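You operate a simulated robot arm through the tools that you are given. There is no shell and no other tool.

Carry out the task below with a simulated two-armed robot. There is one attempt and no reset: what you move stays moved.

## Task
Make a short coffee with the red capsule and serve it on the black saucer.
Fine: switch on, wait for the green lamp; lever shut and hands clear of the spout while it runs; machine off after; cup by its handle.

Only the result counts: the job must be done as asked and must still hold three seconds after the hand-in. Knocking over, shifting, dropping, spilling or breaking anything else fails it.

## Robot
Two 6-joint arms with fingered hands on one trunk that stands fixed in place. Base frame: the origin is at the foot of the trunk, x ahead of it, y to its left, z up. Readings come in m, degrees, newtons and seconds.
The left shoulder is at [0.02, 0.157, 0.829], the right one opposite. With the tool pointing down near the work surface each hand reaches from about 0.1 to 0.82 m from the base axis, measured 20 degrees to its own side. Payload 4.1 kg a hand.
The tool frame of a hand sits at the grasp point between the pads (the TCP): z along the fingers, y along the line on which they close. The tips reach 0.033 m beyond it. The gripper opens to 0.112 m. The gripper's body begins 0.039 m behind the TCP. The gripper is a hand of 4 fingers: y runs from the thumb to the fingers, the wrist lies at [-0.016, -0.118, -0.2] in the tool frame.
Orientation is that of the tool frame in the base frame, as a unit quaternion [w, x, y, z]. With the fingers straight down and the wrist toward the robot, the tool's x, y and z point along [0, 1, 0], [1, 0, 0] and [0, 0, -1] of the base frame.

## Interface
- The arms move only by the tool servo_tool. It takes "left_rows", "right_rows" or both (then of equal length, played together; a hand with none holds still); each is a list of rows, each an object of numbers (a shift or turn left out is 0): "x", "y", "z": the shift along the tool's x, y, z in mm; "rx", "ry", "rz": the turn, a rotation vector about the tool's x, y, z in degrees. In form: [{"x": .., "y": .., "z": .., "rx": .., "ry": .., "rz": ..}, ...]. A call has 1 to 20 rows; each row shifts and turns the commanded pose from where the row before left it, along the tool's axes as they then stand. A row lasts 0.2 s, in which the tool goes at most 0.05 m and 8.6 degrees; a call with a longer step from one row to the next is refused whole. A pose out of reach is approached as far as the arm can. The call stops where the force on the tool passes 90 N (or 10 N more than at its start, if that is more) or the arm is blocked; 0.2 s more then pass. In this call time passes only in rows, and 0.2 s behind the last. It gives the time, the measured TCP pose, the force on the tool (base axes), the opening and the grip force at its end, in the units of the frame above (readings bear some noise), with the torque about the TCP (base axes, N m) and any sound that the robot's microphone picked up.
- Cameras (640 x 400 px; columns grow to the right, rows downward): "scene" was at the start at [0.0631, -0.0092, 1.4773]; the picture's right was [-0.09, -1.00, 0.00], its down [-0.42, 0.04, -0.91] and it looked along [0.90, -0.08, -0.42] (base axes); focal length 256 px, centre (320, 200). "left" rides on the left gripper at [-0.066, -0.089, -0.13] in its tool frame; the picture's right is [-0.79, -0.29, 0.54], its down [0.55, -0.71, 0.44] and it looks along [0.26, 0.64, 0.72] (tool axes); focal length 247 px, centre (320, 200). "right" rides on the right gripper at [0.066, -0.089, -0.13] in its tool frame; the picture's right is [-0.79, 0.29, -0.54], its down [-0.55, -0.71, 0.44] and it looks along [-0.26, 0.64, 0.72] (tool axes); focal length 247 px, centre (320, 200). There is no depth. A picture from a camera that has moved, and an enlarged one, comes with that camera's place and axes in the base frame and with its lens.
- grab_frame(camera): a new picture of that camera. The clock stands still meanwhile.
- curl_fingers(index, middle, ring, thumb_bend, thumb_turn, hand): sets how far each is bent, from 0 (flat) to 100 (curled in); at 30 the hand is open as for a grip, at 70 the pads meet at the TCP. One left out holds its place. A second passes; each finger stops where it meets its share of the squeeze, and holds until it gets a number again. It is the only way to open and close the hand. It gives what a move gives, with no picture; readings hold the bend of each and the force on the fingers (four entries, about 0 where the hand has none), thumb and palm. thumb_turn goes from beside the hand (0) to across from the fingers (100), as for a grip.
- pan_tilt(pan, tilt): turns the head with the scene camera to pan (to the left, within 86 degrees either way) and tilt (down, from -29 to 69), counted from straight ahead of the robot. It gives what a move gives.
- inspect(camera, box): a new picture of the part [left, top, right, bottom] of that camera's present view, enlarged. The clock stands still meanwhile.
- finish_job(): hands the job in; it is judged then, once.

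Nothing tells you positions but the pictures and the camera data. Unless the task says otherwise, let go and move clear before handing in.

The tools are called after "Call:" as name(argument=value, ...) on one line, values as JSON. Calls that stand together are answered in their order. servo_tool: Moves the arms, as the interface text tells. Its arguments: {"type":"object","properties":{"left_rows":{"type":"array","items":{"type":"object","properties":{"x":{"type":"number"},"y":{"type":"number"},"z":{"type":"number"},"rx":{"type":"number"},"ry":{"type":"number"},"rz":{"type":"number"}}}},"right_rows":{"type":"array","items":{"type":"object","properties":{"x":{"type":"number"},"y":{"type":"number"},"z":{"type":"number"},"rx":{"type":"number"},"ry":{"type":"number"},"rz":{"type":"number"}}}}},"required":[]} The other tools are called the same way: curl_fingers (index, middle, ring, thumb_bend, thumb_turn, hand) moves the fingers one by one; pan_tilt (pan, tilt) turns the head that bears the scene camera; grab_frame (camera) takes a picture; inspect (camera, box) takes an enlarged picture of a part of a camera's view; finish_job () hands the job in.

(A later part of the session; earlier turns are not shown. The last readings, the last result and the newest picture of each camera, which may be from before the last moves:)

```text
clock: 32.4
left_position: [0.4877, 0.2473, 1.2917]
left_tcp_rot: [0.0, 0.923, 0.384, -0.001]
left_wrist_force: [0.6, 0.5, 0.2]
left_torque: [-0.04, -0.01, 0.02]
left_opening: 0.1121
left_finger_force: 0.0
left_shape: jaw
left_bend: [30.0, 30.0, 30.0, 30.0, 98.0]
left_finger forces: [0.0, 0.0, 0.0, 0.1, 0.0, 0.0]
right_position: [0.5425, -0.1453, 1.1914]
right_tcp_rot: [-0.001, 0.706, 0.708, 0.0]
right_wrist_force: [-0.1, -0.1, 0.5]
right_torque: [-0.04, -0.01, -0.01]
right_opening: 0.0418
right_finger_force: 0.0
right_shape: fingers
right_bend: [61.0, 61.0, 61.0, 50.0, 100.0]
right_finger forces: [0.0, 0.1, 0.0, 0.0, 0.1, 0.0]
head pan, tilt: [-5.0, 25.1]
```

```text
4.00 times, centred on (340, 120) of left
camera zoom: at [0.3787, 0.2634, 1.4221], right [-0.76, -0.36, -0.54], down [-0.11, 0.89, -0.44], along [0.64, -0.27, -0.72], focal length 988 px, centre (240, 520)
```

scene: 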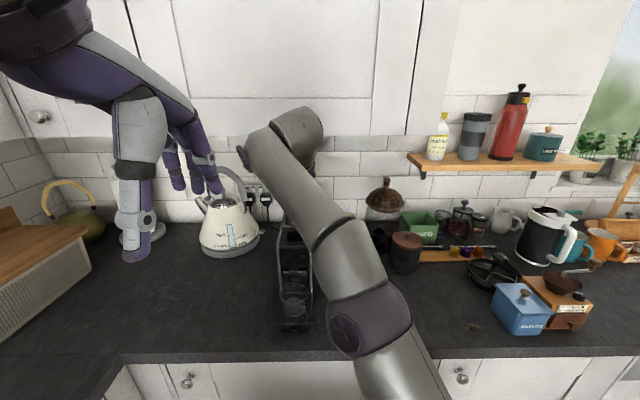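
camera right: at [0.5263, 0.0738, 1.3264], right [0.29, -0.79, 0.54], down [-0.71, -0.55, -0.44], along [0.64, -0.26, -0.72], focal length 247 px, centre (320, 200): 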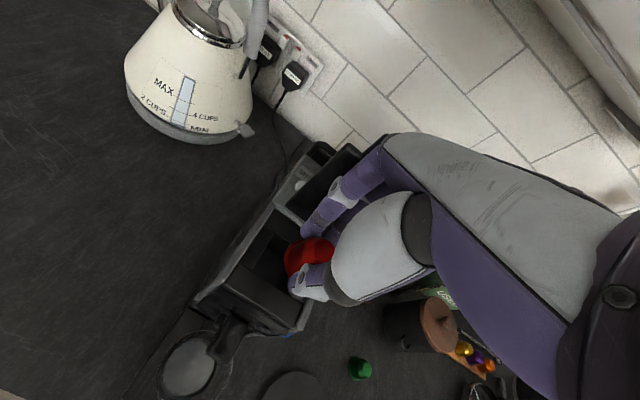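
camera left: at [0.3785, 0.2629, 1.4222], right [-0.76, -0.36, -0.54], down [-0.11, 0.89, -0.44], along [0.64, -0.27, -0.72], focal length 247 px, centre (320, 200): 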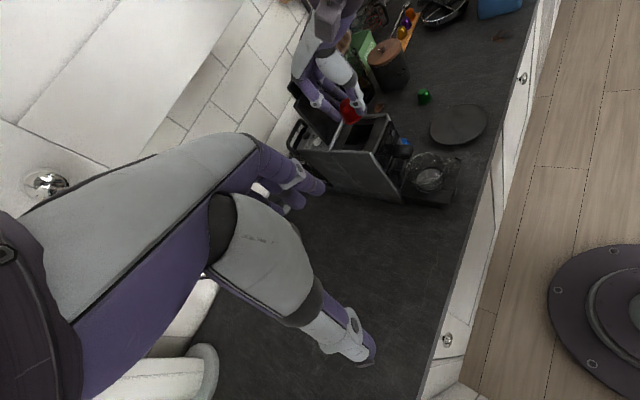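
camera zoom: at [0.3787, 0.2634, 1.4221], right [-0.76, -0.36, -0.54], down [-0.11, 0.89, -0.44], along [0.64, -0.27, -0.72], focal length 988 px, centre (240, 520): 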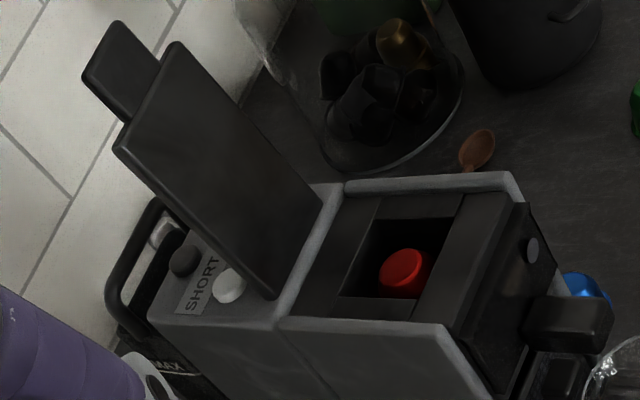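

The capsule shows in the slot and nothing was disturbed. I rotate the right hand so its fingers point left (+y), and open the fingers.

Call:
servo_tool(right_rows=[{"ry": 8.2}, {"ry": 8.2}, {"ry": 8.2}, {"ry": 8.2}, {"ry": 8.2}, {"ry": 8.2}, {"ry": 8.2}, {"ry": 8.2}, {"ry": 8.2}, {"ry": 8.2}, {"ry": 8}])

Call:
curl_fingers(hand="right", index=35, middle=35, ring=35, thumb_bend=30)

Call:
grab_frame(camera="scene")

Call:
grab_frame(camera="left")

Call:
grab_frame(camera="right")

```text
clock: 34.8
left_position: [0.4876, 0.2463, 1.292]
left_tcp_rot: [-0.001, 0.924, 0.383, 0.0]
left_wrist_force: [-0.1, 0.4, 0.4]
left_torque: [0.02, -0.05, -0.01]
left_opening: 0.1116
left_finger_force: 0.0
left_shape: jaw
left_bend: [30.0, 30.0, 30.0, 30.0, 98.0]
left_finger forces: [0.0, 0.0, 0.0, 0.0, 0.0, 0.0]
right_position: [0.5412, -0.1426, 1.1935]
right_tcp_rot: [0.502, -0.499, -0.5, -0.5]
right_wrist_force: [-0.1, 0.4, -0.3]
right_torque: [0.01, -0.03, -0.04]
right_opening: 0.0418
right_finger_force: 0.0
right_shape: fingers
right_bend: [61.0, 61.0, 61.0, 50.0, 100.0]
right_finger forces: [0.1, 0.2, 0.0, 0.0, 0.0, 0.0]
head pan, tilt: [-5.0, 25.1]
```

```text
clock: 35.8
left_position: [0.4876, 0.2469, 1.2913]
left_tcp_rot: [0.001, 0.924, 0.383, -0.001]
left_wrist_force: [0.4, 0.9, 0.3]
left_torque: [0.01, -0.03, -0.01]
left_opening: 0.1118
left_finger_force: 0.0
left_shape: jaw
left_bend: [30.0, 30.0, 30.0, 30.0, 98.0]
left_finger forces: [0.0, 0.0, 0.1, 0.0, 0.1, 0.1]
right_position: [0.5391, -0.1429, 1.1938]
right_tcp_rot: [-0.5, 0.499, 0.501, 0.5]
right_wrist_force: [0.4, 0.5, 0.2]
right_torque: [0.02, -0.02, 0.0]
right_opening: 0.1056
right_finger_force: 0.0
right_shape: fingers
right_bend: [35.0, 35.0, 35.0, 30.0, 98.0]
right_finger forces: [0.0, 0.0, 0.0, 0.1, 0.0, 0.0]
head pan, tilt: [-5.0, 25.1]
```

```text
taken
```

scene: 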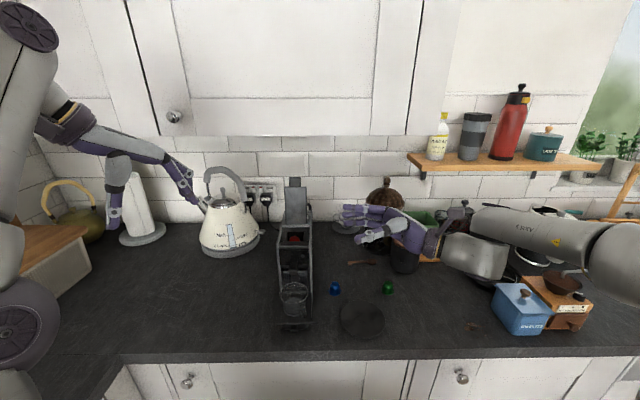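

```text
taken
camera left: at [0.3787, 0.2629, 1.4223], right [-0.76, -0.36, -0.54], down [-0.11, 0.89, -0.44], along [0.64, -0.27, -0.72], focal length 247 px, centre (320, 200)
```

left: 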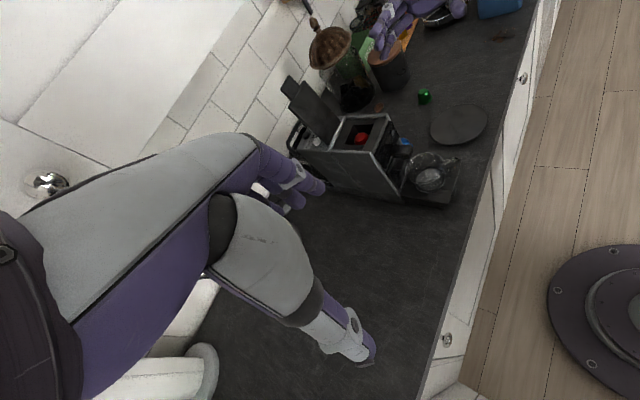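

```text
taken
camera right: at [0.4505, -0.2738, 1.2594], right [0.29, -0.54, -0.79], down [-0.71, 0.43, -0.55], along [0.64, 0.72, -0.26], focal length 247 px, centre (320, 200)
```

right: 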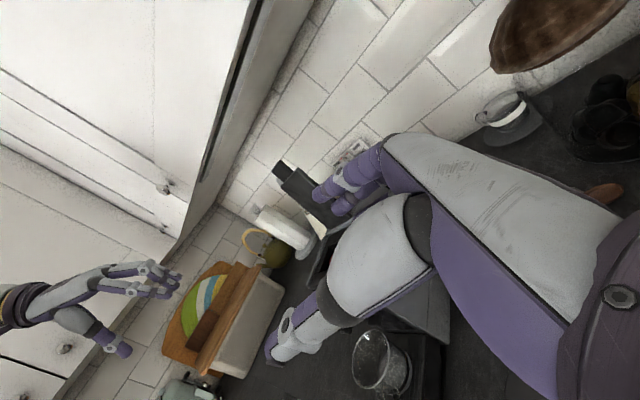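

The right hand now points left, at lever height. I move it forward so the fingers are behind the lever plane while still to its right.

Call:
servo_tool(right_rows=[{"y": 30}, {"y": 30}, {"y": 30}, {"y": 30}])

Call:
grab_frame(camera="right")

Call:
inspect(camera="scene", box=[270, 160, 430, 260])

Call:
inspect(camera="left", box=[270, 10, 430, 150])

```text
clock: 36.8
left_position: [0.4881, 0.2474, 1.2929]
left_tcp_rot: [0.0, 0.924, 0.384, 0.0]
left_wrist_force: [-1.0, -0.4, 0.2]
left_torque: [0.03, 0.0, 0.0]
left_opening: 0.1116
left_finger_force: 0.1
left_shape: jaw
left_bend: [30.0, 30.0, 30.0, 30.0, 98.0]
left_finger forces: [0.1, 0.1, 0.0, 0.0, 0.1, 0.0]
right_position: [0.6576, -0.1412, 1.1988]
right_tcp_rot: [-0.501, 0.499, 0.501, 0.499]
right_wrist_force: [-0.2, -0.8, 0.2]
right_torque: [-0.07, 0.0, -0.03]
right_opening: 0.1056
right_finger_force: 0.1
right_shape: fingers
right_bend: [35.0, 35.0, 35.0, 30.0, 98.0]
right_finger forces: [0.2, 0.1, 0.0, 0.0, 0.1, 0.1]
head pan, tilt: [-5.0, 25.1]
```

```text
taken
camera right: at [0.5689, -0.2729, 1.2645], right [0.29, -0.54, -0.79], down [-0.71, 0.43, -0.55], along [0.64, 0.72, -0.26], focal length 247 px, centre (320, 200)
```

right: 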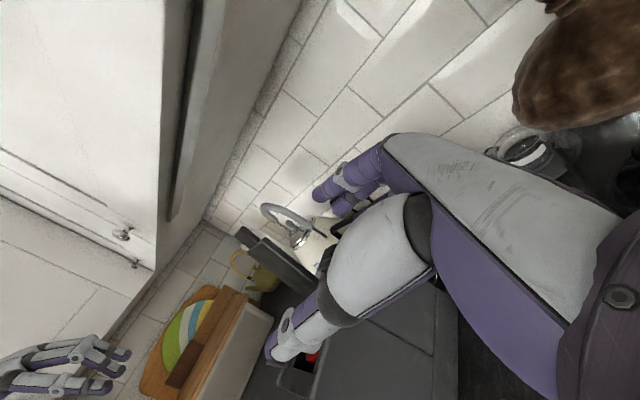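

```text
4.00 times, centred on (350, 210) of scene
camera zoom: at [0.0627, -0.0092, 1.4773], right [-0.09, -1.0, 0.0], down [-0.42, 0.04, -0.91], along [0.9, -0.08, -0.42], focal length 1022 px, centre (200, 160)
```

zoom: 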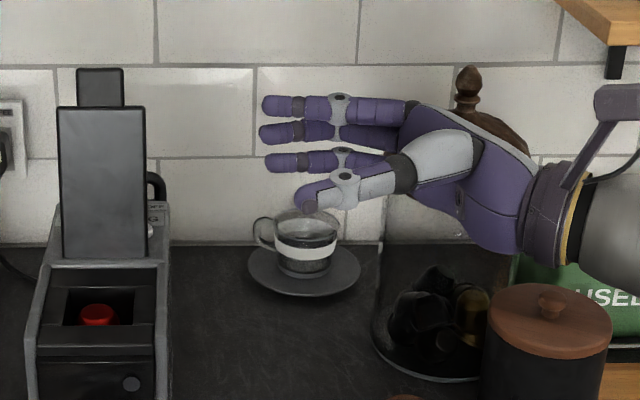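

```text
2.86 times, centred on (350, 80) of left
camera zoom: at [0.3783, 0.2628, 1.4224], right [-0.76, -0.36, -0.54], down [-0.11, 0.89, -0.44], along [0.64, -0.27, -0.72], focal length 706 px, centre (234, 543)
```

zoom: 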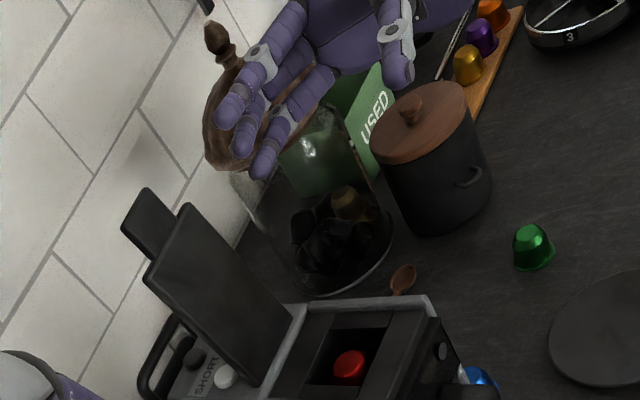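

The hand is at the right height but the fingertips are barely behind the lever's back face. I go 14 mm further forward, then slide left behind the lever.

Call:
servo_tool(right_rows=[{"y": 14}, {"z": 30}, {"z": 30}, {"z": 20}])

Call:
inspect(camera="scene", box=[250, 160, 410, 260])

Call:
inspect(camera="left", box=[270, 40, 400, 150])

Call:
grab_frame(camera="right")

```text
clock: 37.8
left_position: [0.4887, 0.2459, 1.2919]
left_tcp_rot: [0.001, 0.924, 0.383, 0.0]
left_wrist_force: [0.8, 0.1, 0.0]
left_torque: [0.01, -0.01, -0.03]
left_opening: 0.1119
left_finger_force: 0.0
left_shape: jaw
left_bend: [30.0, 30.0, 30.0, 30.0, 98.0]
left_finger forces: [0.0, 0.1, 0.1, 0.1, 0.0, 0.0]
right_position: [0.6743, -0.0638, 1.1959]
right_tcp_rot: [0.501, -0.5, -0.5, -0.499]
right_wrist_force: [-0.6, -0.2, 0.7]
right_torque: [0.01, 0.0, -0.01]
right_opening: 0.1058
right_finger_force: 0.1
right_shape: fingers
right_bend: [35.0, 35.0, 35.0, 30.0, 98.0]
right_finger forces: [0.0, 0.1, 0.1, 0.1, 0.0, 0.1]
head pan, tilt: [-5.0, 25.1]
```

```text
4.00 times, centred on (330, 210) of scene
camera zoom: at [0.063, -0.0094, 1.4773], right [-0.09, -1.0, 0.0], down [-0.42, 0.04, -0.91], along [0.9, -0.08, -0.42], focal length 1022 px, centre (280, 160)
```

zoom: 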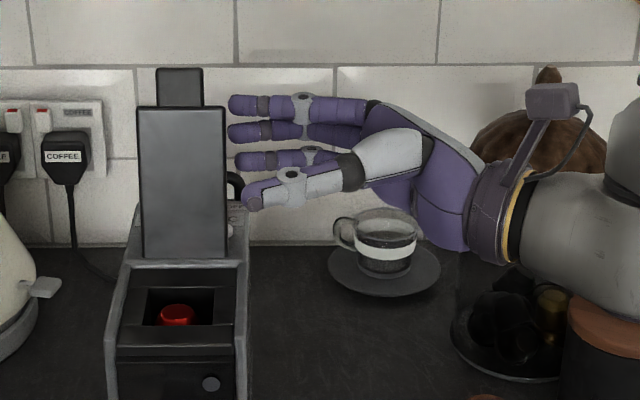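

```text
3.64 times, centred on (335, 95) of left
camera zoom: at [0.3787, 0.2626, 1.4223], right [-0.76, -0.36, -0.54], down [-0.11, 0.89, -0.44], along [0.64, -0.27, -0.72], focal length 898 px, centre (266, 582)
```

zoom: 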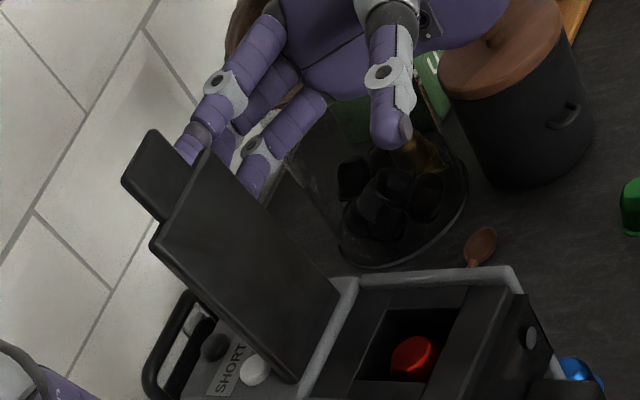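

```text
taken
camera right: at [0.5849, -0.1946, 1.2613], right [0.29, -0.54, -0.79], down [-0.71, 0.43, -0.55], along [0.64, 0.72, -0.26], focal length 247 px, centre (320, 200)
```

right: 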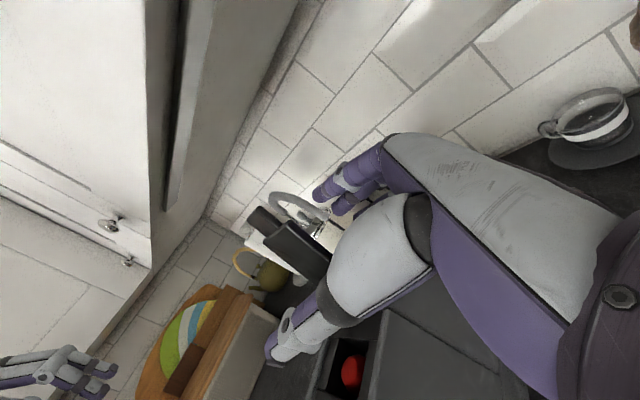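

The lever is between thumb and fingers. I slide 45 mm further left, then start pulling gently toward the robot.

Call:
servo_tool(right_rows=[{"z": 15}, {"z": 15}, {"z": 15}])

Call:
inspect(camera="left", box=[270, 40, 400, 150])

Call:
inspect(camera="right", box=[220, 140, 400, 380])

```text
clock: 38.6
left_position: [0.4894, 0.247, 1.2913]
left_tcp_rot: [0.0, 0.924, 0.383, 0.0]
left_wrist_force: [0.0, -0.6, -0.2]
left_torque: [0.01, -0.03, -0.02]
left_opening: 0.1119
left_finger_force: 0.0
left_shape: jaw
left_bend: [30.0, 30.0, 30.0, 30.0, 98.0]
left_finger forces: [0.0, 0.0, 0.1, 0.0, 0.0, 0.0]
right_position: [0.6738, -0.0177, 1.1959]
right_tcp_rot: [-0.5, 0.5, 0.501, 0.499]
right_wrist_force: [0.3, -0.1, 0.5]
right_torque: [-0.01, 0.02, -0.04]
right_opening: 0.1057
right_finger_force: 0.1
right_shape: fingers
right_bend: [35.0, 35.0, 35.0, 30.0, 98.0]
right_finger forces: [0.1, 0.1, 0.0, 0.0, 0.0, 0.0]
head pan, tilt: [-5.0, 25.1]
```

```text
3.64 times, centred on (335, 95) of left
camera zoom: at [0.3787, 0.2627, 1.4223], right [-0.76, -0.36, -0.54], down [-0.11, 0.89, -0.44], along [0.64, -0.27, -0.72], focal length 898 px, centre (266, 582)
```

zoom: 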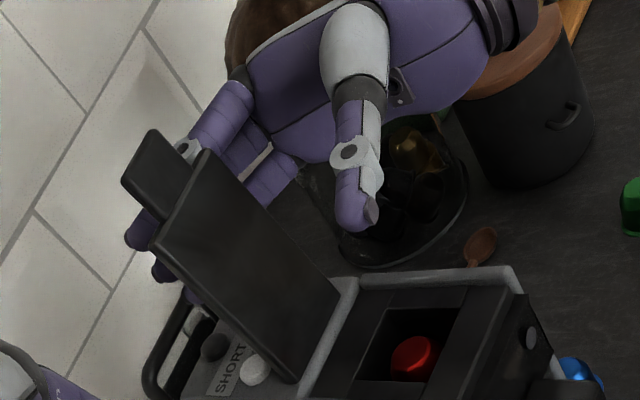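

```text
1.67 times, centred on (310, 260) of right
camera zoom: at [0.5839, -0.1477, 1.262], right [0.29, -0.54, -0.79], down [-0.71, 0.43, -0.55], along [0.64, 0.72, -0.26], focal length 412 px, centre (337, 100)
```

zoom: 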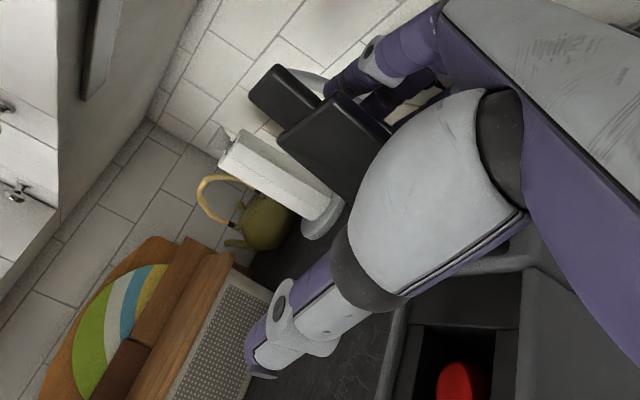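

Fingers are fully behind the lever. Pulling it toward the robot in small steps.

Call:
servo_tool(right_rows=[{"y": -10}, {"y": -10}, {"y": -10}, {"y": -10}, {"y": -10}])

Call:
inspect(camera="left", box=[270, 40, 400, 150])

```text
clock: 39.8
left_position: [0.4875, 0.2466, 1.2923]
left_tcp_rot: [0.0, 0.924, 0.383, -0.001]
left_wrist_force: [-0.2, -0.2, -0.3]
left_torque: [0.02, -0.01, -0.03]
left_opening: 0.1117
left_finger_force: 0.1
left_shape: jaw
left_bend: [30.0, 30.0, 30.0, 30.0, 98.0]
left_finger forces: [0.0, 0.0, 0.1, 0.0, 0.0, 0.0]
right_position: [0.6232, -0.0164, 1.1935]
right_tcp_rot: [-0.501, 0.499, 0.501, 0.499]
right_wrist_force: [0.8, -0.2, -0.7]
right_torque: [0.0, 0.01, -0.03]
right_opening: 0.1059
right_finger_force: 0.1
right_shape: fingers
right_bend: [35.0, 35.0, 34.0, 30.0, 98.0]
right_finger forces: [0.1, 0.1, 0.6, 0.0, 0.1, 0.0]
head pan, tilt: [-5.0, 25.1]
```

```text
3.64 times, centred on (335, 95) of left
camera zoom: at [0.3788, 0.2629, 1.4222], right [-0.76, -0.36, -0.54], down [-0.11, 0.89, -0.44], along [0.64, -0.27, -0.72], focal length 898 px, centre (266, 582)
```

zoom: 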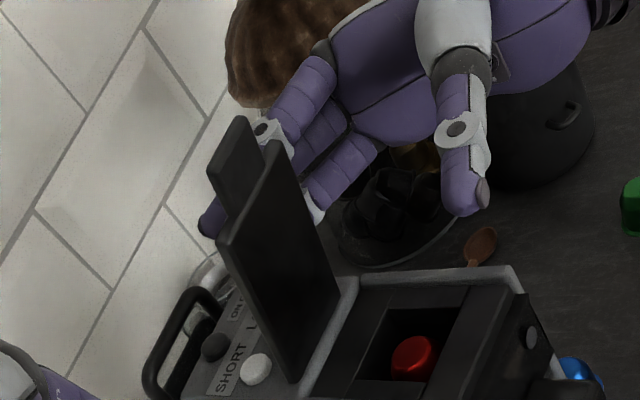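

The lever follows with almost no force. I continue along an arc, forward and down.

Call:
servo_tool(right_rows=[{"y": -10, "x": -3}, {"y": -10, "x": -4}, {"y": -10, "x": -5}, {"y": -10, "x": -6}])

Call:
inspect(camera="left", box=[280, 50, 410, 160])

Call:
inspect(camera="scene", box=[250, 160, 410, 260])

```text
clock: 40.8
left_position: [0.4881, 0.2472, 1.2917]
left_tcp_rot: [0.001, 0.924, 0.383, 0.0]
left_wrist_force: [-0.1, -0.7, -0.6]
left_torque: [-0.01, 0.04, -0.02]
left_opening: 0.1119
left_finger_force: 0.0
left_shape: jaw
left_bend: [30.0, 30.0, 30.0, 30.0, 98.0]
left_finger forces: [0.0, 0.0, 0.0, 0.0, 0.0, 0.0]
right_position: [0.5858, -0.0174, 1.1765]
right_tcp_rot: [-0.5, 0.5, 0.5, 0.5]
right_wrist_force: [0.6, 0.0, 0.0]
right_torque: [-0.04, 0.0, 0.02]
right_opening: 0.106
right_finger_force: 0.1
right_shape: fingers
right_bend: [35.0, 35.0, 35.0, 30.0, 98.0]
right_finger forces: [0.0, 0.0, 0.2, 0.0, 0.0, 0.0]
head pan, tilt: [-5.0, 25.1]
```

```text
3.64 times, centred on (345, 105) of left
camera zoom: at [0.3788, 0.2629, 1.4222], right [-0.76, -0.36, -0.54], down [-0.11, 0.89, -0.44], along [0.64, -0.27, -0.72], focal length 898 px, centre (229, 546)
```

zoom: 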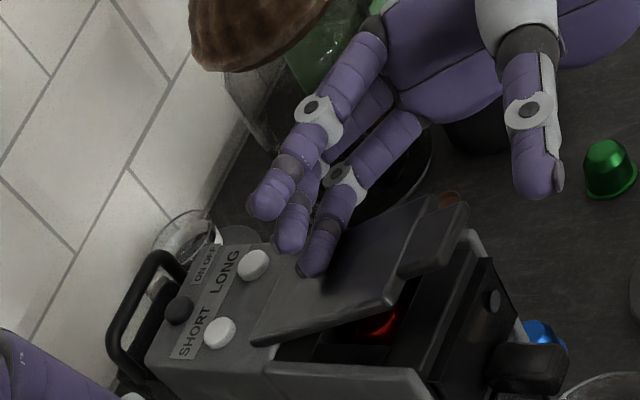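

```text
4.00 times, centred on (330, 210) of scene
camera zoom: at [0.0631, -0.0091, 1.4773], right [-0.09, -1.0, 0.0], down [-0.42, 0.04, -0.91], along [0.9, -0.08, -0.42], focal length 1022 px, centre (280, 160)
```

zoom: 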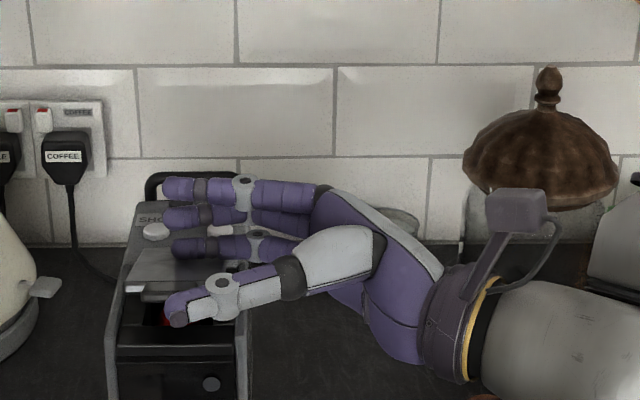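

The lever is nearly down and the button panel is now visible. I move further toward its free end and press down gently.

Call:
servo_tool(right_rows=[{"y": -12}, {"y": -12}, {"y": -10, "x": -4}, {"x": -6}, {"x": -6}])

Call:
inspect(camera="left", box=[280, 50, 410, 160])

Call:
inspect(camera="scene", box=[250, 180, 410, 280])

```text
clock: 42.0
left_position: [0.4884, 0.2462, 1.2921]
left_tcp_rot: [0.0, 0.923, 0.384, 0.0]
left_wrist_force: [-0.3, -0.1, -0.8]
left_torque: [-0.01, 0.01, 0.0]
left_opening: 0.1119
left_finger_force: 0.0
left_shape: jaw
left_bend: [30.0, 30.0, 30.0, 30.0, 98.0]
left_finger forces: [0.0, 0.1, 0.0, 0.0, 0.0, 0.1]
right_position: [0.552, -0.0174, 1.1607]
right_tcp_rot: [0.5, -0.5, -0.5, -0.5]
right_wrist_force: [0.3, 0.0, 3.0]
right_torque: [-0.01, -0.17, -0.03]
right_opening: 0.106
right_finger_force: 0.6
right_shape: fingers
right_bend: [35.0, 35.0, 35.0, 30.0, 98.0]
right_finger forces: [0.0, 0.0, 2.5, 0.0, 0.0, 0.0]
head pan, tilt: [-5.0, 25.1]
```

```text
3.64 times, centred on (345, 105) of left
camera zoom: at [0.3786, 0.2629, 1.4223], right [-0.76, -0.36, -0.54], down [-0.11, 0.89, -0.44], along [0.64, -0.27, -0.72], focal length 898 px, centre (229, 546)
```

zoom: 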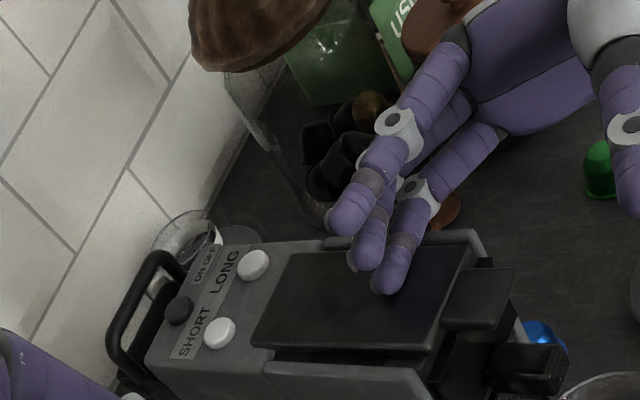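

```text
4.00 times, centred on (330, 230) of scene
camera zoom: at [0.063, -0.0092, 1.4773], right [-0.09, -1.0, 0.0], down [-0.42, 0.04, -0.91], along [0.9, -0.08, -0.42], focal length 1022 px, centre (280, 80)
```

zoom: 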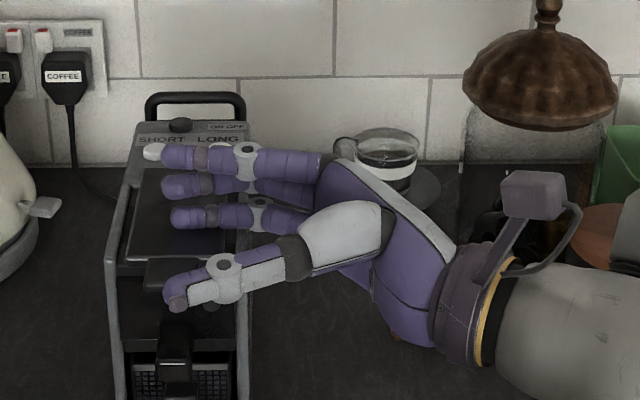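

The lever is almost closed. I press down further while watching the force.

Call:
servo_tool(right_rows=[{"x": -4}, {"x": -4}])

Call:
inspect(camera="left", box=[310, 100, 410, 170])

```text
clock: 42.6
left_position: [0.4873, 0.246, 1.2925]
left_tcp_rot: [0.0, 0.924, 0.383, -0.001]
left_wrist_force: [0.1, 0.0, 0.2]
left_torque: [0.02, 0.02, 0.0]
left_opening: 0.1118
left_finger_force: 0.1
left_shape: jaw
left_bend: [30.0, 30.0, 30.0, 30.0, 98.0]
left_finger forces: [0.1, 0.0, 0.1, 0.0, 0.1, 0.1]
right_position: [0.552, -0.0178, 1.1577]
right_tcp_rot: [-0.5, 0.495, 0.501, 0.504]
right_wrist_force: [1.9, 2.6, 29.9]
right_torque: [0.1, -1.81, 0.06]
right_opening: 0.1062
right_finger_force: 15.1
right_shape: fingers
right_bend: [35.0, 35.0, 36.0, 30.0, 98.0]
right_finger forces: [0.0, 0.1, 30.6, 0.0, 0.1, 0.0]
head pan, tilt: [-5.0, 25.1]
```

```text
5.71 times, centred on (360, 135) of left
camera zoom: at [0.378, 0.263, 1.4225], right [-0.76, -0.36, -0.54], down [-0.11, 0.89, -0.44], along [0.64, -0.27, -0.72], focal length 1411 px, centre (91, 571)
```

zoom: 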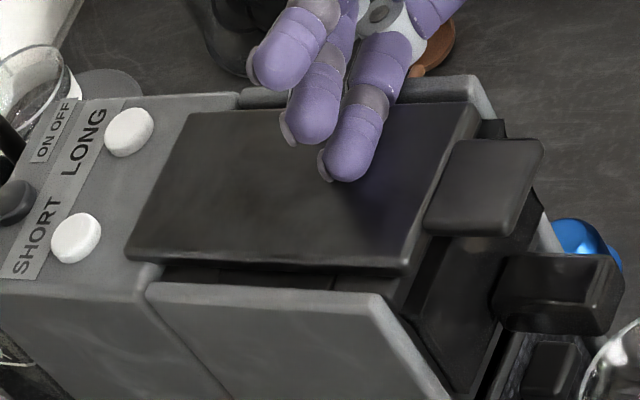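

The lever now lies parallel to the machine top against a firm stop. I release upward and check that it stays shut.

Call:
servo_tool(right_rows=[{"x": 6}, {"x": 15}, {"x": 30, "y": -10}, {"x": 30, "y": -20, "z": -20}, {"y": -10, "z": -40}, {"z": -45}, {"z": -45}])

Call:
inspect(camera="left", box=[290, 90, 410, 170])

Call:
inspect(camera="scene", box=[250, 180, 350, 280])

Call:
grab_frame(camera="scene")

```text
clock: 44.2
left_position: [0.4881, 0.2463, 1.2919]
left_tcp_rot: [0.0, 0.924, 0.383, -0.001]
left_wrist_force: [-0.4, -0.1, 0.5]
left_torque: [0.0, -0.02, 0.0]
left_opening: 0.1117
left_finger_force: 0.1
left_shape: jaw
left_bend: [30.0, 30.0, 30.0, 30.0, 98.0]
left_finger forces: [0.0, 0.0, 0.1, 0.0, 0.0, 0.0]
right_position: [0.5114, -0.1682, 1.2326]
right_tcp_rot: [-0.501, 0.499, 0.501, 0.498]
right_wrist_force: [0.8, 0.0, -0.3]
right_torque: [-0.01, 0.01, 0.05]
right_opening: 0.1059
right_finger_force: 0.1
right_shape: fingers
right_bend: [35.0, 35.0, 35.0, 30.0, 98.0]
right_finger forces: [0.0, 0.0, 0.1, 0.0, 0.0, 0.0]
head pan, tilt: [-5.0, 25.1]
```

```text
5.00 times, centred on (350, 130) of left
camera zoom: at [0.3787, 0.2633, 1.4222], right [-0.76, -0.36, -0.54], down [-0.11, 0.89, -0.44], along [0.64, -0.27, -0.72], focal length 1235 px, centre (170, 550)
```

zoom: 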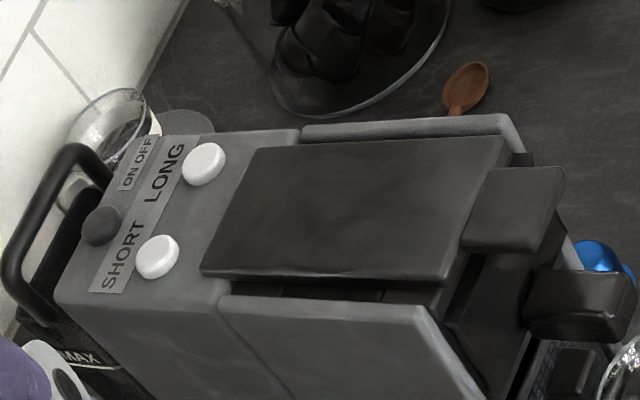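

```text
4.00 times, centred on (300, 230) of scene
camera zoom: at [0.063, -0.0087, 1.4773], right [-0.09, -1.0, 0.0], down [-0.42, 0.04, -0.91], along [0.9, -0.08, -0.42], focal length 1022 px, centre (400, 80)
```

zoom: 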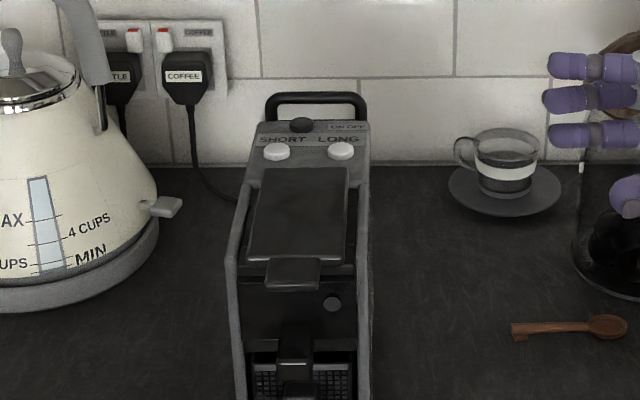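

```text
taken
```

scene: 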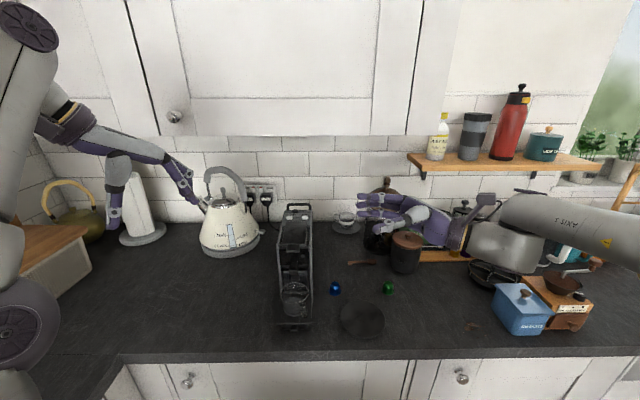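

The lever stayed shut. The buttons are SHORT (0.716, 0.024), LONG (0.714, -0.023) and ON/OFF (0.757, 0.006), with tops at z≈1.117. I turn the right hand back to point down and make a pointing gesture with the index.

Call:
servo_tool(right_rows=[{"ry": -8.2}, {"ry": -8.2}, {"ry": -8.2}, {"ry": -8.2}, {"ry": -8.2}, {"ry": -8.2}, {"ry": -8.2}, {"ry": -8.2}, {"ry": -8.2}, {"ry": -8.2}, {"ry": -8}, {"rx": -6}, {"rx": -6}])

Call:
curl_fingers(hand="right", index=25, middle=100, ring=100, thumb_bend=60, thumb_turn=0)

Call:
grab_frame(camera="right")

Call:
inspect(camera="scene", box=[320, 140, 480, 260])

Call:
inspect(camera="left", box=[330, 0, 490, 120])

```text
clock: 47.0
left_position: [0.4871, 0.2464, 1.2918]
left_tcp_rot: [-0.001, 0.924, 0.383, 0.0]
left_wrist_force: [0.5, -0.3, -0.1]
left_torque: [-0.01, 0.01, 0.0]
left_opening: 0.1117
left_finger_force: 0.0
left_shape: jaw
left_bend: [30.0, 30.0, 30.0, 30.0, 98.0]
left_finger forces: [0.0, 0.0, 0.1, 0.0, 0.0, 0.0]
right_position: [0.5105, -0.1684, 1.2336]
right_tcp_rot: [0.075, 0.702, 0.705, 0.073]
right_wrist_force: [0.3, 0.1, 0.4]
right_torque: [-0.02, 0.02, 0.0]
right_opening: 0.1059
right_finger_force: 0.0
right_shape: fingers
right_bend: [35.0, 35.0, 35.0, 30.0, 98.0]
right_finger forces: [0.1, 0.0, 0.1, 0.0, 0.0, 0.0]
head pan, tilt: [-5.0, 25.1]
```

```text
clock: 48.0
left_position: [0.4876, 0.2462, 1.2915]
left_tcp_rot: [0.0, 0.924, 0.383, 0.0]
left_wrist_force: [0.5, 0.5, -0.1]
left_torque: [0.0, -0.01, 0.02]
left_opening: 0.1119
left_finger_force: 0.0
left_shape: jaw
left_bend: [30.0, 30.0, 30.0, 30.0, 98.0]
left_finger forces: [0.1, 0.0, 0.0, 0.0, 0.0, 0.0]
right_position: [0.5109, -0.1685, 1.2324]
right_tcp_rot: [0.075, 0.703, 0.704, 0.074]
right_wrist_force: [-0.2, -0.6, 0.2]
right_torque: [0.01, -0.01, -0.02]
right_opening: 0.1204
right_finger_force: 0.1
right_shape: fingers
right_bend: [25.0, 100.0, 100.0, 60.0, 0.0]
right_finger forces: [0.1, 0.0, 0.1, 0.0, 0.0, 0.0]
head pan, tilt: [-5.0, 25.1]
```

```text
taken
camera right: at [0.3958, -0.1038, 1.3418], right [0.17, -0.79, 0.59], down [-0.6, -0.55, -0.57], along [0.78, -0.26, -0.57], focal length 247 px, centre (320, 200)
```

right: 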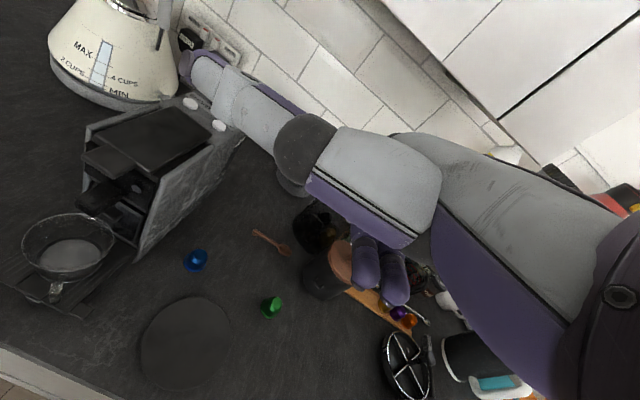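

```text
3.33 times, centred on (400, 200) of scene
camera zoom: at [0.0631, -0.0092, 1.4773], right [-0.09, -1.0, 0.0], down [-0.42, 0.04, -0.91], along [0.9, -0.08, -0.42], focal length 852 px, centre (53, 200)
```

zoom: 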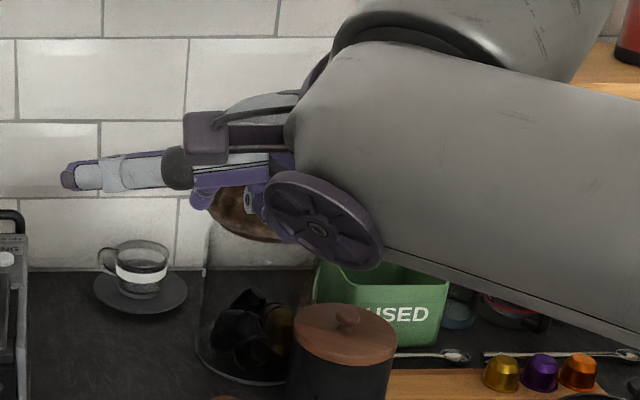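

```text
3.33 times, centred on (410, 60) of left
camera zoom: at [0.3787, 0.2629, 1.4223], right [-0.76, -0.36, -0.54], down [-0.11, 0.89, -0.44], along [0.64, -0.27, -0.72], focal length 823 px, centre (20, 667)
```

zoom: 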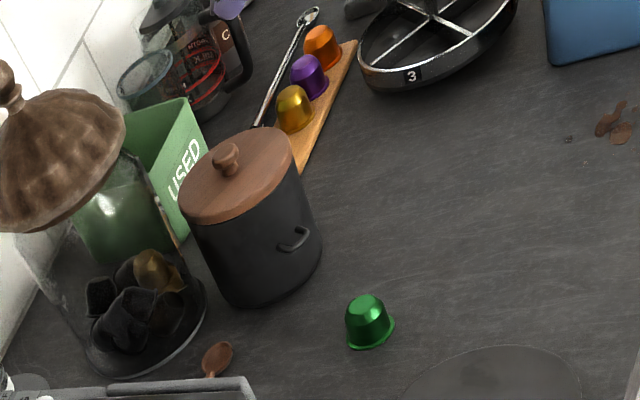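

The thumb now sticks out sideways well above the lever level, while the index points down. I bring the hand over the machine in stages and look for the fingertip with the left camera.

Call:
servo_tool(right_rows=[{"x": 37}, {"x": 37}, {"x": 37}, {"x": 37}, {"y": 30, "z": 12}, {"y": 30, "z": 12}, {"y": 30, "z": 12}, {"y": 30, "z": 12}])

Call:
grab_frame(camera="left")

Call:
grab_frame(camera="scene")

```text
clock: 49.8
left_position: [0.4874, 0.2466, 1.2922]
left_tcp_rot: [-0.001, 0.923, 0.384, 0.001]
left_wrist_force: [-0.3, -1.1, -0.3]
left_torque: [0.02, -0.05, -0.03]
left_opening: 0.112
left_finger_force: 0.0
left_shape: jaw
left_bend: [30.0, 30.0, 30.0, 30.0, 98.0]
left_finger forces: [0.1, 0.0, 0.1, 0.0, 0.0, 0.0]
right_position: [0.6374, -0.0221, 1.2139]
right_tcp_rot: [0.073, 0.703, 0.704, 0.073]
right_wrist_force: [-0.1, -0.6, 0.2]
right_torque: [0.04, 0.02, 0.01]
right_opening: 0.1206
right_finger_force: 0.0
right_shape: fingers
right_bend: [25.0, 100.0, 100.0, 60.0, 0.0]
right_finger forces: [0.0, 0.1, 0.0, 0.0, 0.1, 0.0]
head pan, tilt: [-5.0, 25.1]
```

```text
taken
camera left: at [0.3782, 0.2627, 1.4224], right [-0.76, -0.36, -0.54], down [-0.11, 0.89, -0.44], along [0.64, -0.27, -0.72], focal length 247 px, centre (320, 200)
```

left: 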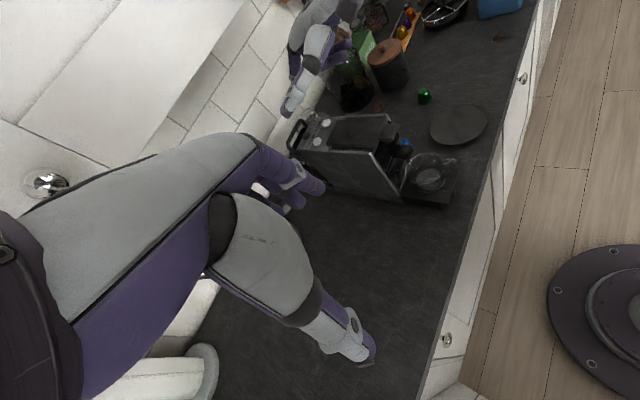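

```text
taken
```

scene: 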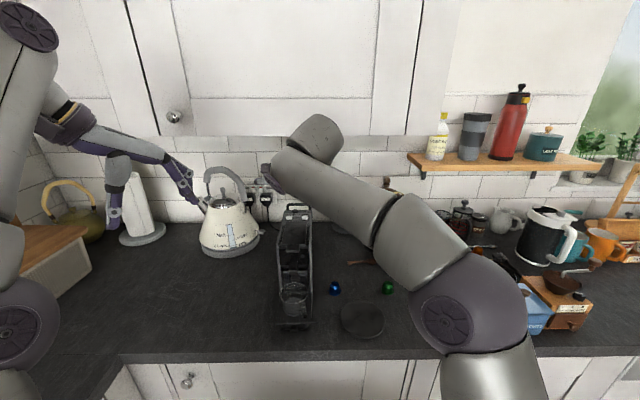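

Call:
inspect(camera="left", box=[260, 20, 400, 140])

Call:
inspect(camera="scene", box=[250, 120, 370, 240])

```text
3.33 times, centred on (330, 80) of left
camera zoom: at [0.3782, 0.2627, 1.4224], right [-0.76, -0.36, -0.54], down [-0.11, 0.89, -0.44], along [0.64, -0.27, -0.72], focal length 823 px, centre (287, 600)
```

zoom: 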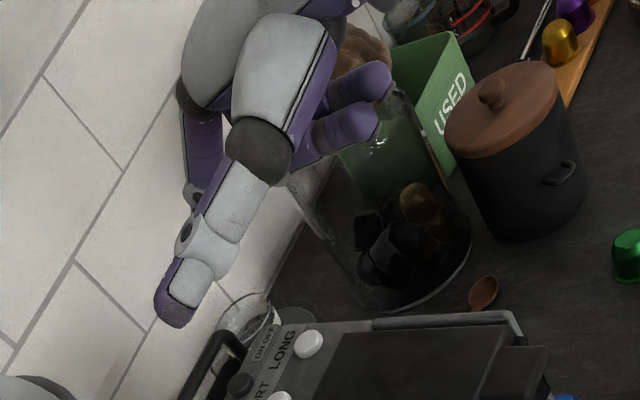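

```text
3.33 times, centred on (310, 180) of scene
camera zoom: at [0.0626, -0.0094, 1.4773], right [-0.09, -1.0, 0.0], down [-0.42, 0.04, -0.91], along [0.9, -0.08, -0.42], focal length 852 px, centre (353, 267)
```

zoom: 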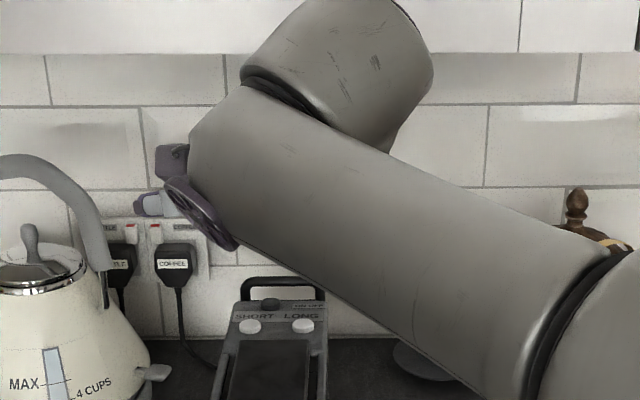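

The sideways thumb hides the index from my view. I fold the thumb across the curled fingers instead.

Call:
curl_fingers(hand="right", thumb_turn=60, thumb_bend=90)

Call:
inspect(camera="left", box=[260, 20, 400, 140])

Call:
grab_frame(camera="right")

```text
clock: 50.8
left_position: [0.4876, 0.2461, 1.2913]
left_tcp_rot: [0.0, 0.924, 0.383, 0.0]
left_wrist_force: [0.1, 0.4, -0.8]
left_torque: [0.01, -0.01, -0.03]
left_opening: 0.1117
left_finger_force: 0.0
left_shape: jaw
left_bend: [30.0, 30.0, 30.0, 30.0, 98.0]
left_finger forces: [0.0, 0.1, 0.0, 0.0, 0.0, 0.0]
right_position: [0.6363, -0.0205, 1.2139]
right_tcp_rot: [0.073, 0.703, 0.704, 0.074]
right_wrist_force: [-0.7, -0.2, -0.7]
right_torque: [-0.02, 0.01, 0.03]
right_opening: 0.0419
right_finger_force: 0.1
right_shape: fingers
right_bend: [25.0, 100.0, 100.0, 90.0, 61.0]
right_finger forces: [0.0, 0.0, 0.1, 0.1, 0.0, 0.0]
head pan, tilt: [-5.0, 25.1]
```

```text
3.33 times, centred on (330, 80) of left
camera zoom: at [0.3787, 0.2629, 1.4223], right [-0.76, -0.36, -0.54], down [-0.11, 0.89, -0.44], along [0.64, -0.27, -0.72], focal length 823 px, centre (287, 600)
```

zoom: 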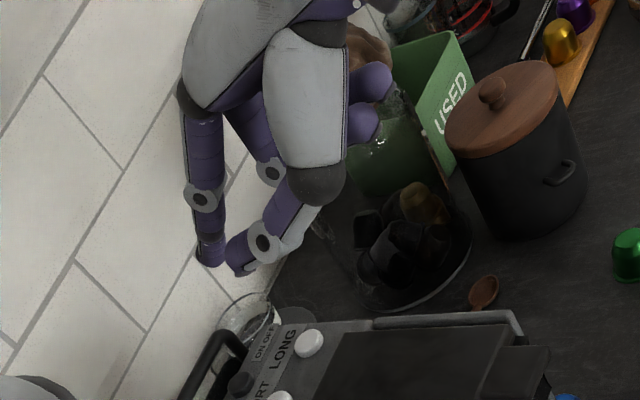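

```text
taken
camera right: at [0.5209, 0.0441, 1.3215], right [0.17, -0.79, 0.59], down [-0.6, -0.55, -0.57], along [0.78, -0.26, -0.57], focal length 247 px, centre (320, 200)
```

right: 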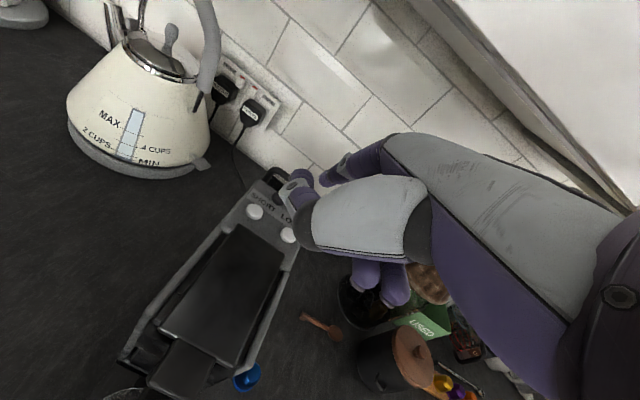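

The index tip is visible now, but the thumb tip is close to its level. I try folding the thumb further.

Call:
curl_fingers(hand="right", thumb_turn=100, thumb_bend=100, index=30)

Call:
inspect(camera="left", box=[260, 20, 400, 140])

Call:
inspect(camera="right", box=[220, 120, 420, 320])

```text
clock: 51.8
left_position: [0.4878, 0.2465, 1.2913]
left_tcp_rot: [0.0, 0.924, 0.383, -0.001]
left_wrist_force: [0.3, 0.1, -0.1]
left_torque: [-0.02, 0.01, 0.01]
left_opening: 0.1118
left_finger_force: 0.1
left_shape: jaw
left_bend: [30.0, 30.0, 30.0, 30.0, 98.0]
left_finger forces: [0.0, 0.1, 0.0, 0.0, 0.1, 0.0]
right_position: [0.6362, -0.0214, 1.2127]
right_tcp_rot: [0.074, 0.703, 0.703, 0.074]
right_wrist_force: [-0.5, -0.2, 0.5]
right_torque: [0.03, -0.03, 0.02]
right_opening: 0.0314
right_finger_force: 0.2
right_shape: fingers
right_bend: [29.0, 100.0, 100.0, 99.0, 100.0]
right_finger forces: [0.1, 0.0, 0.0, 0.0, 0.1, 0.1]
head pan, tilt: [-5.0, 25.1]
```

```text
3.33 times, centred on (330, 80) of left
camera zoom: at [0.3787, 0.2629, 1.4223], right [-0.76, -0.36, -0.54], down [-0.11, 0.89, -0.44], along [0.64, -0.27, -0.72], focal length 823 px, centre (287, 600)
```

zoom: 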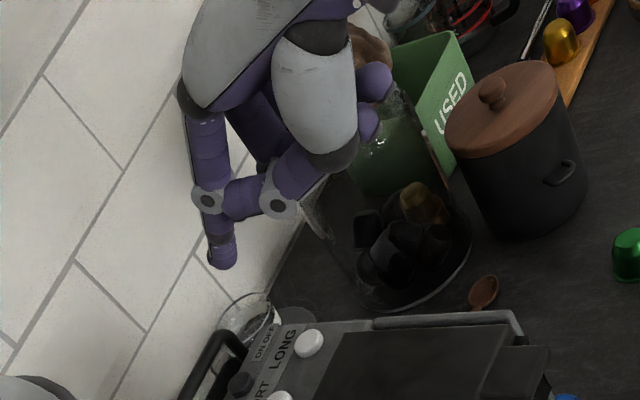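

```text
2.00 times, centred on (320, 220) of right
camera zoom: at [0.5209, 0.0441, 1.3215], right [0.17, -0.79, 0.59], down [-0.6, -0.55, -0.57], along [0.78, -0.26, -0.57], focal length 494 px, centre (320, 160)
```

zoom: 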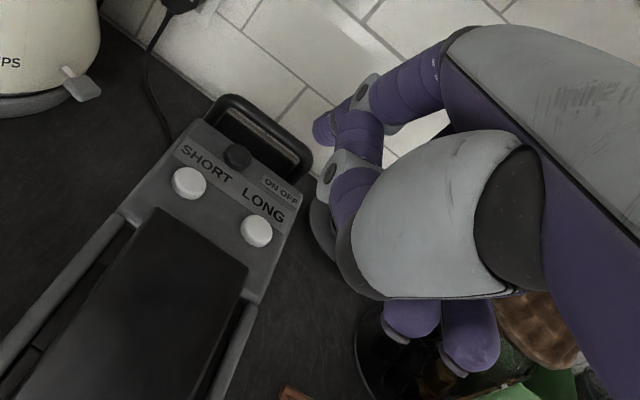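

Now the index extends clear of the fist, with its tip near (0.718, -0.012, 1.193). The right camera sees both the tip and the buttons. I move the tip to hover above the ON/OFF button.

Call:
servo_tool(right_rows=[{"x": 9, "y": 18, "z": 10}, {"x": 9, "y": 9, "z": 20}, {"z": 22}])

Call:
inspect(camera="left", box=[270, 60, 400, 160])

Call:
inspect(camera="right", box=[260, 120, 380, 220])

```text
clock: 52.6
left_position: [0.4883, 0.2474, 1.2917]
left_tcp_rot: [0.0, 0.924, 0.383, 0.0]
left_wrist_force: [0.6, -0.3, -0.4]
left_torque: [-0.01, 0.0, -0.02]
left_opening: 0.1117
left_finger_force: 0.1
left_shape: jaw
left_bend: [30.0, 30.0, 30.0, 30.0, 98.0]
left_finger forces: [0.1, 0.0, 0.0, 0.0, 0.0, 0.0]
right_position: [0.6741, -0.0039, 1.1636]
right_tcp_rot: [0.074, 0.703, 0.704, 0.075]
right_wrist_force: [0.2, -0.4, 1.2]
right_torque: [0.03, -0.01, 0.02]
right_opening: 0.0314
right_finger_force: 0.2
right_shape: fingers
right_bend: [29.0, 100.0, 100.0, 99.0, 100.0]
right_finger forces: [0.1, 0.0, 0.0, 0.0, 0.0, 0.1]
head pan, tilt: [-5.0, 25.1]
```

```text
4.00 times, centred on (335, 110) of left
camera zoom: at [0.3785, 0.2629, 1.4223], right [-0.76, -0.36, -0.54], down [-0.11, 0.89, -0.44], along [0.64, -0.27, -0.72], focal length 988 px, centre (260, 560)
```

zoom: 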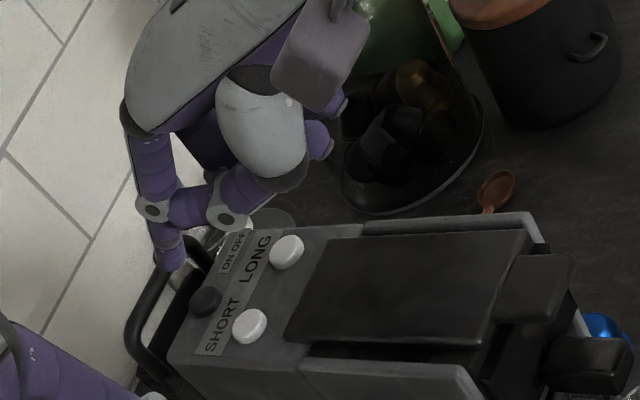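

```text
4.00 times, centred on (320, 170) of right
camera zoom: at [0.56, 0.0621, 1.2742], right [0.17, -0.79, 0.59], down [-0.6, -0.55, -0.57], along [0.78, -0.26, -0.57], focal length 988 px, centre (320, 320)
```

zoom: 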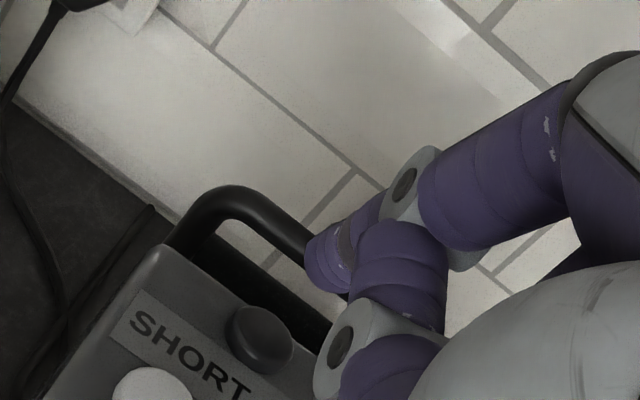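

The fingertip is about 11 mm too far back and 7 mm too far right of ON/OFF. I correct and lower 1 cm.

Call:
servo_tool(right_rows=[{"x": 7, "y": -11, "z": -2}, {"y": -2, "z": 9.5}])

Call:
inspect(camera="left", box=[280, 90, 360, 150])

Call:
inspect(camera="right", box=[260, 140, 380, 220])

```text
clock: 53.2
left_position: [0.4871, 0.2467, 1.2911]
left_tcp_rot: [0.0, 0.923, 0.384, 0.0]
left_wrist_force: [-0.1, 0.1, -0.6]
left_torque: [0.0, 0.01, -0.02]
left_opening: 0.1118
left_finger_force: 0.0
left_shape: jaw
left_bend: [30.0, 30.0, 30.0, 30.0, 98.0]
left_finger forces: [0.0, 0.0, 0.1, 0.0, 0.1, 0.1]
right_position: [0.6637, 0.0038, 1.1563]
right_tcp_rot: [0.074, 0.703, 0.704, 0.074]
right_wrist_force: [-0.1, -0.9, -0.2]
right_torque: [0.0, -0.03, 0.02]
right_opening: 0.0309
right_finger_force: 0.0
right_shape: fingers
right_bend: [29.0, 100.0, 100.0, 99.0, 100.0]
right_finger forces: [0.0, 0.0, 0.0, 0.1, 0.1, 0.1]
head pan, tilt: [-5.0, 25.1]
```

```text
6.67 times, centred on (320, 120) of left
camera zoom: at [0.3787, 0.2629, 1.4223], right [-0.76, -0.36, -0.54], down [-0.11, 0.89, -0.44], along [0.64, -0.27, -0.72], focal length 1646 px, centre (320, 733)
```

zoom: 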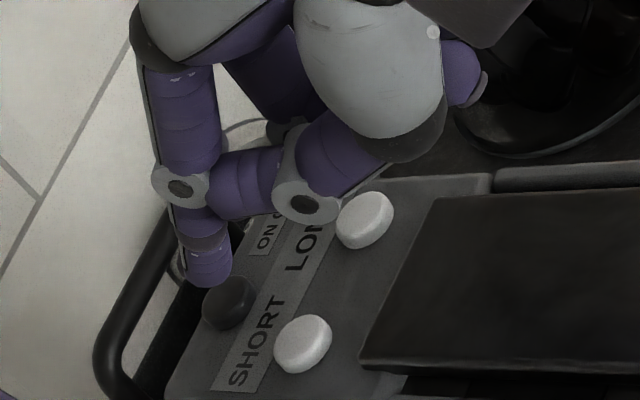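

```text
5.00 times, centred on (320, 180) of right
camera zoom: at [0.5493, 0.0687, 1.2651], right [0.17, -0.79, 0.59], down [-0.6, -0.55, -0.57], along [0.78, -0.26, -0.57], focal length 1235 px, centre (320, 300)
```

zoom: 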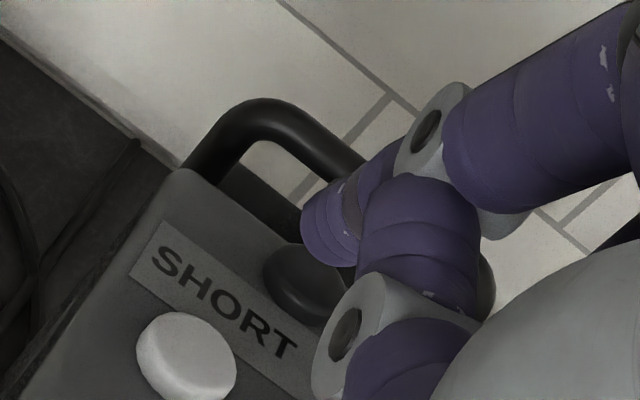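

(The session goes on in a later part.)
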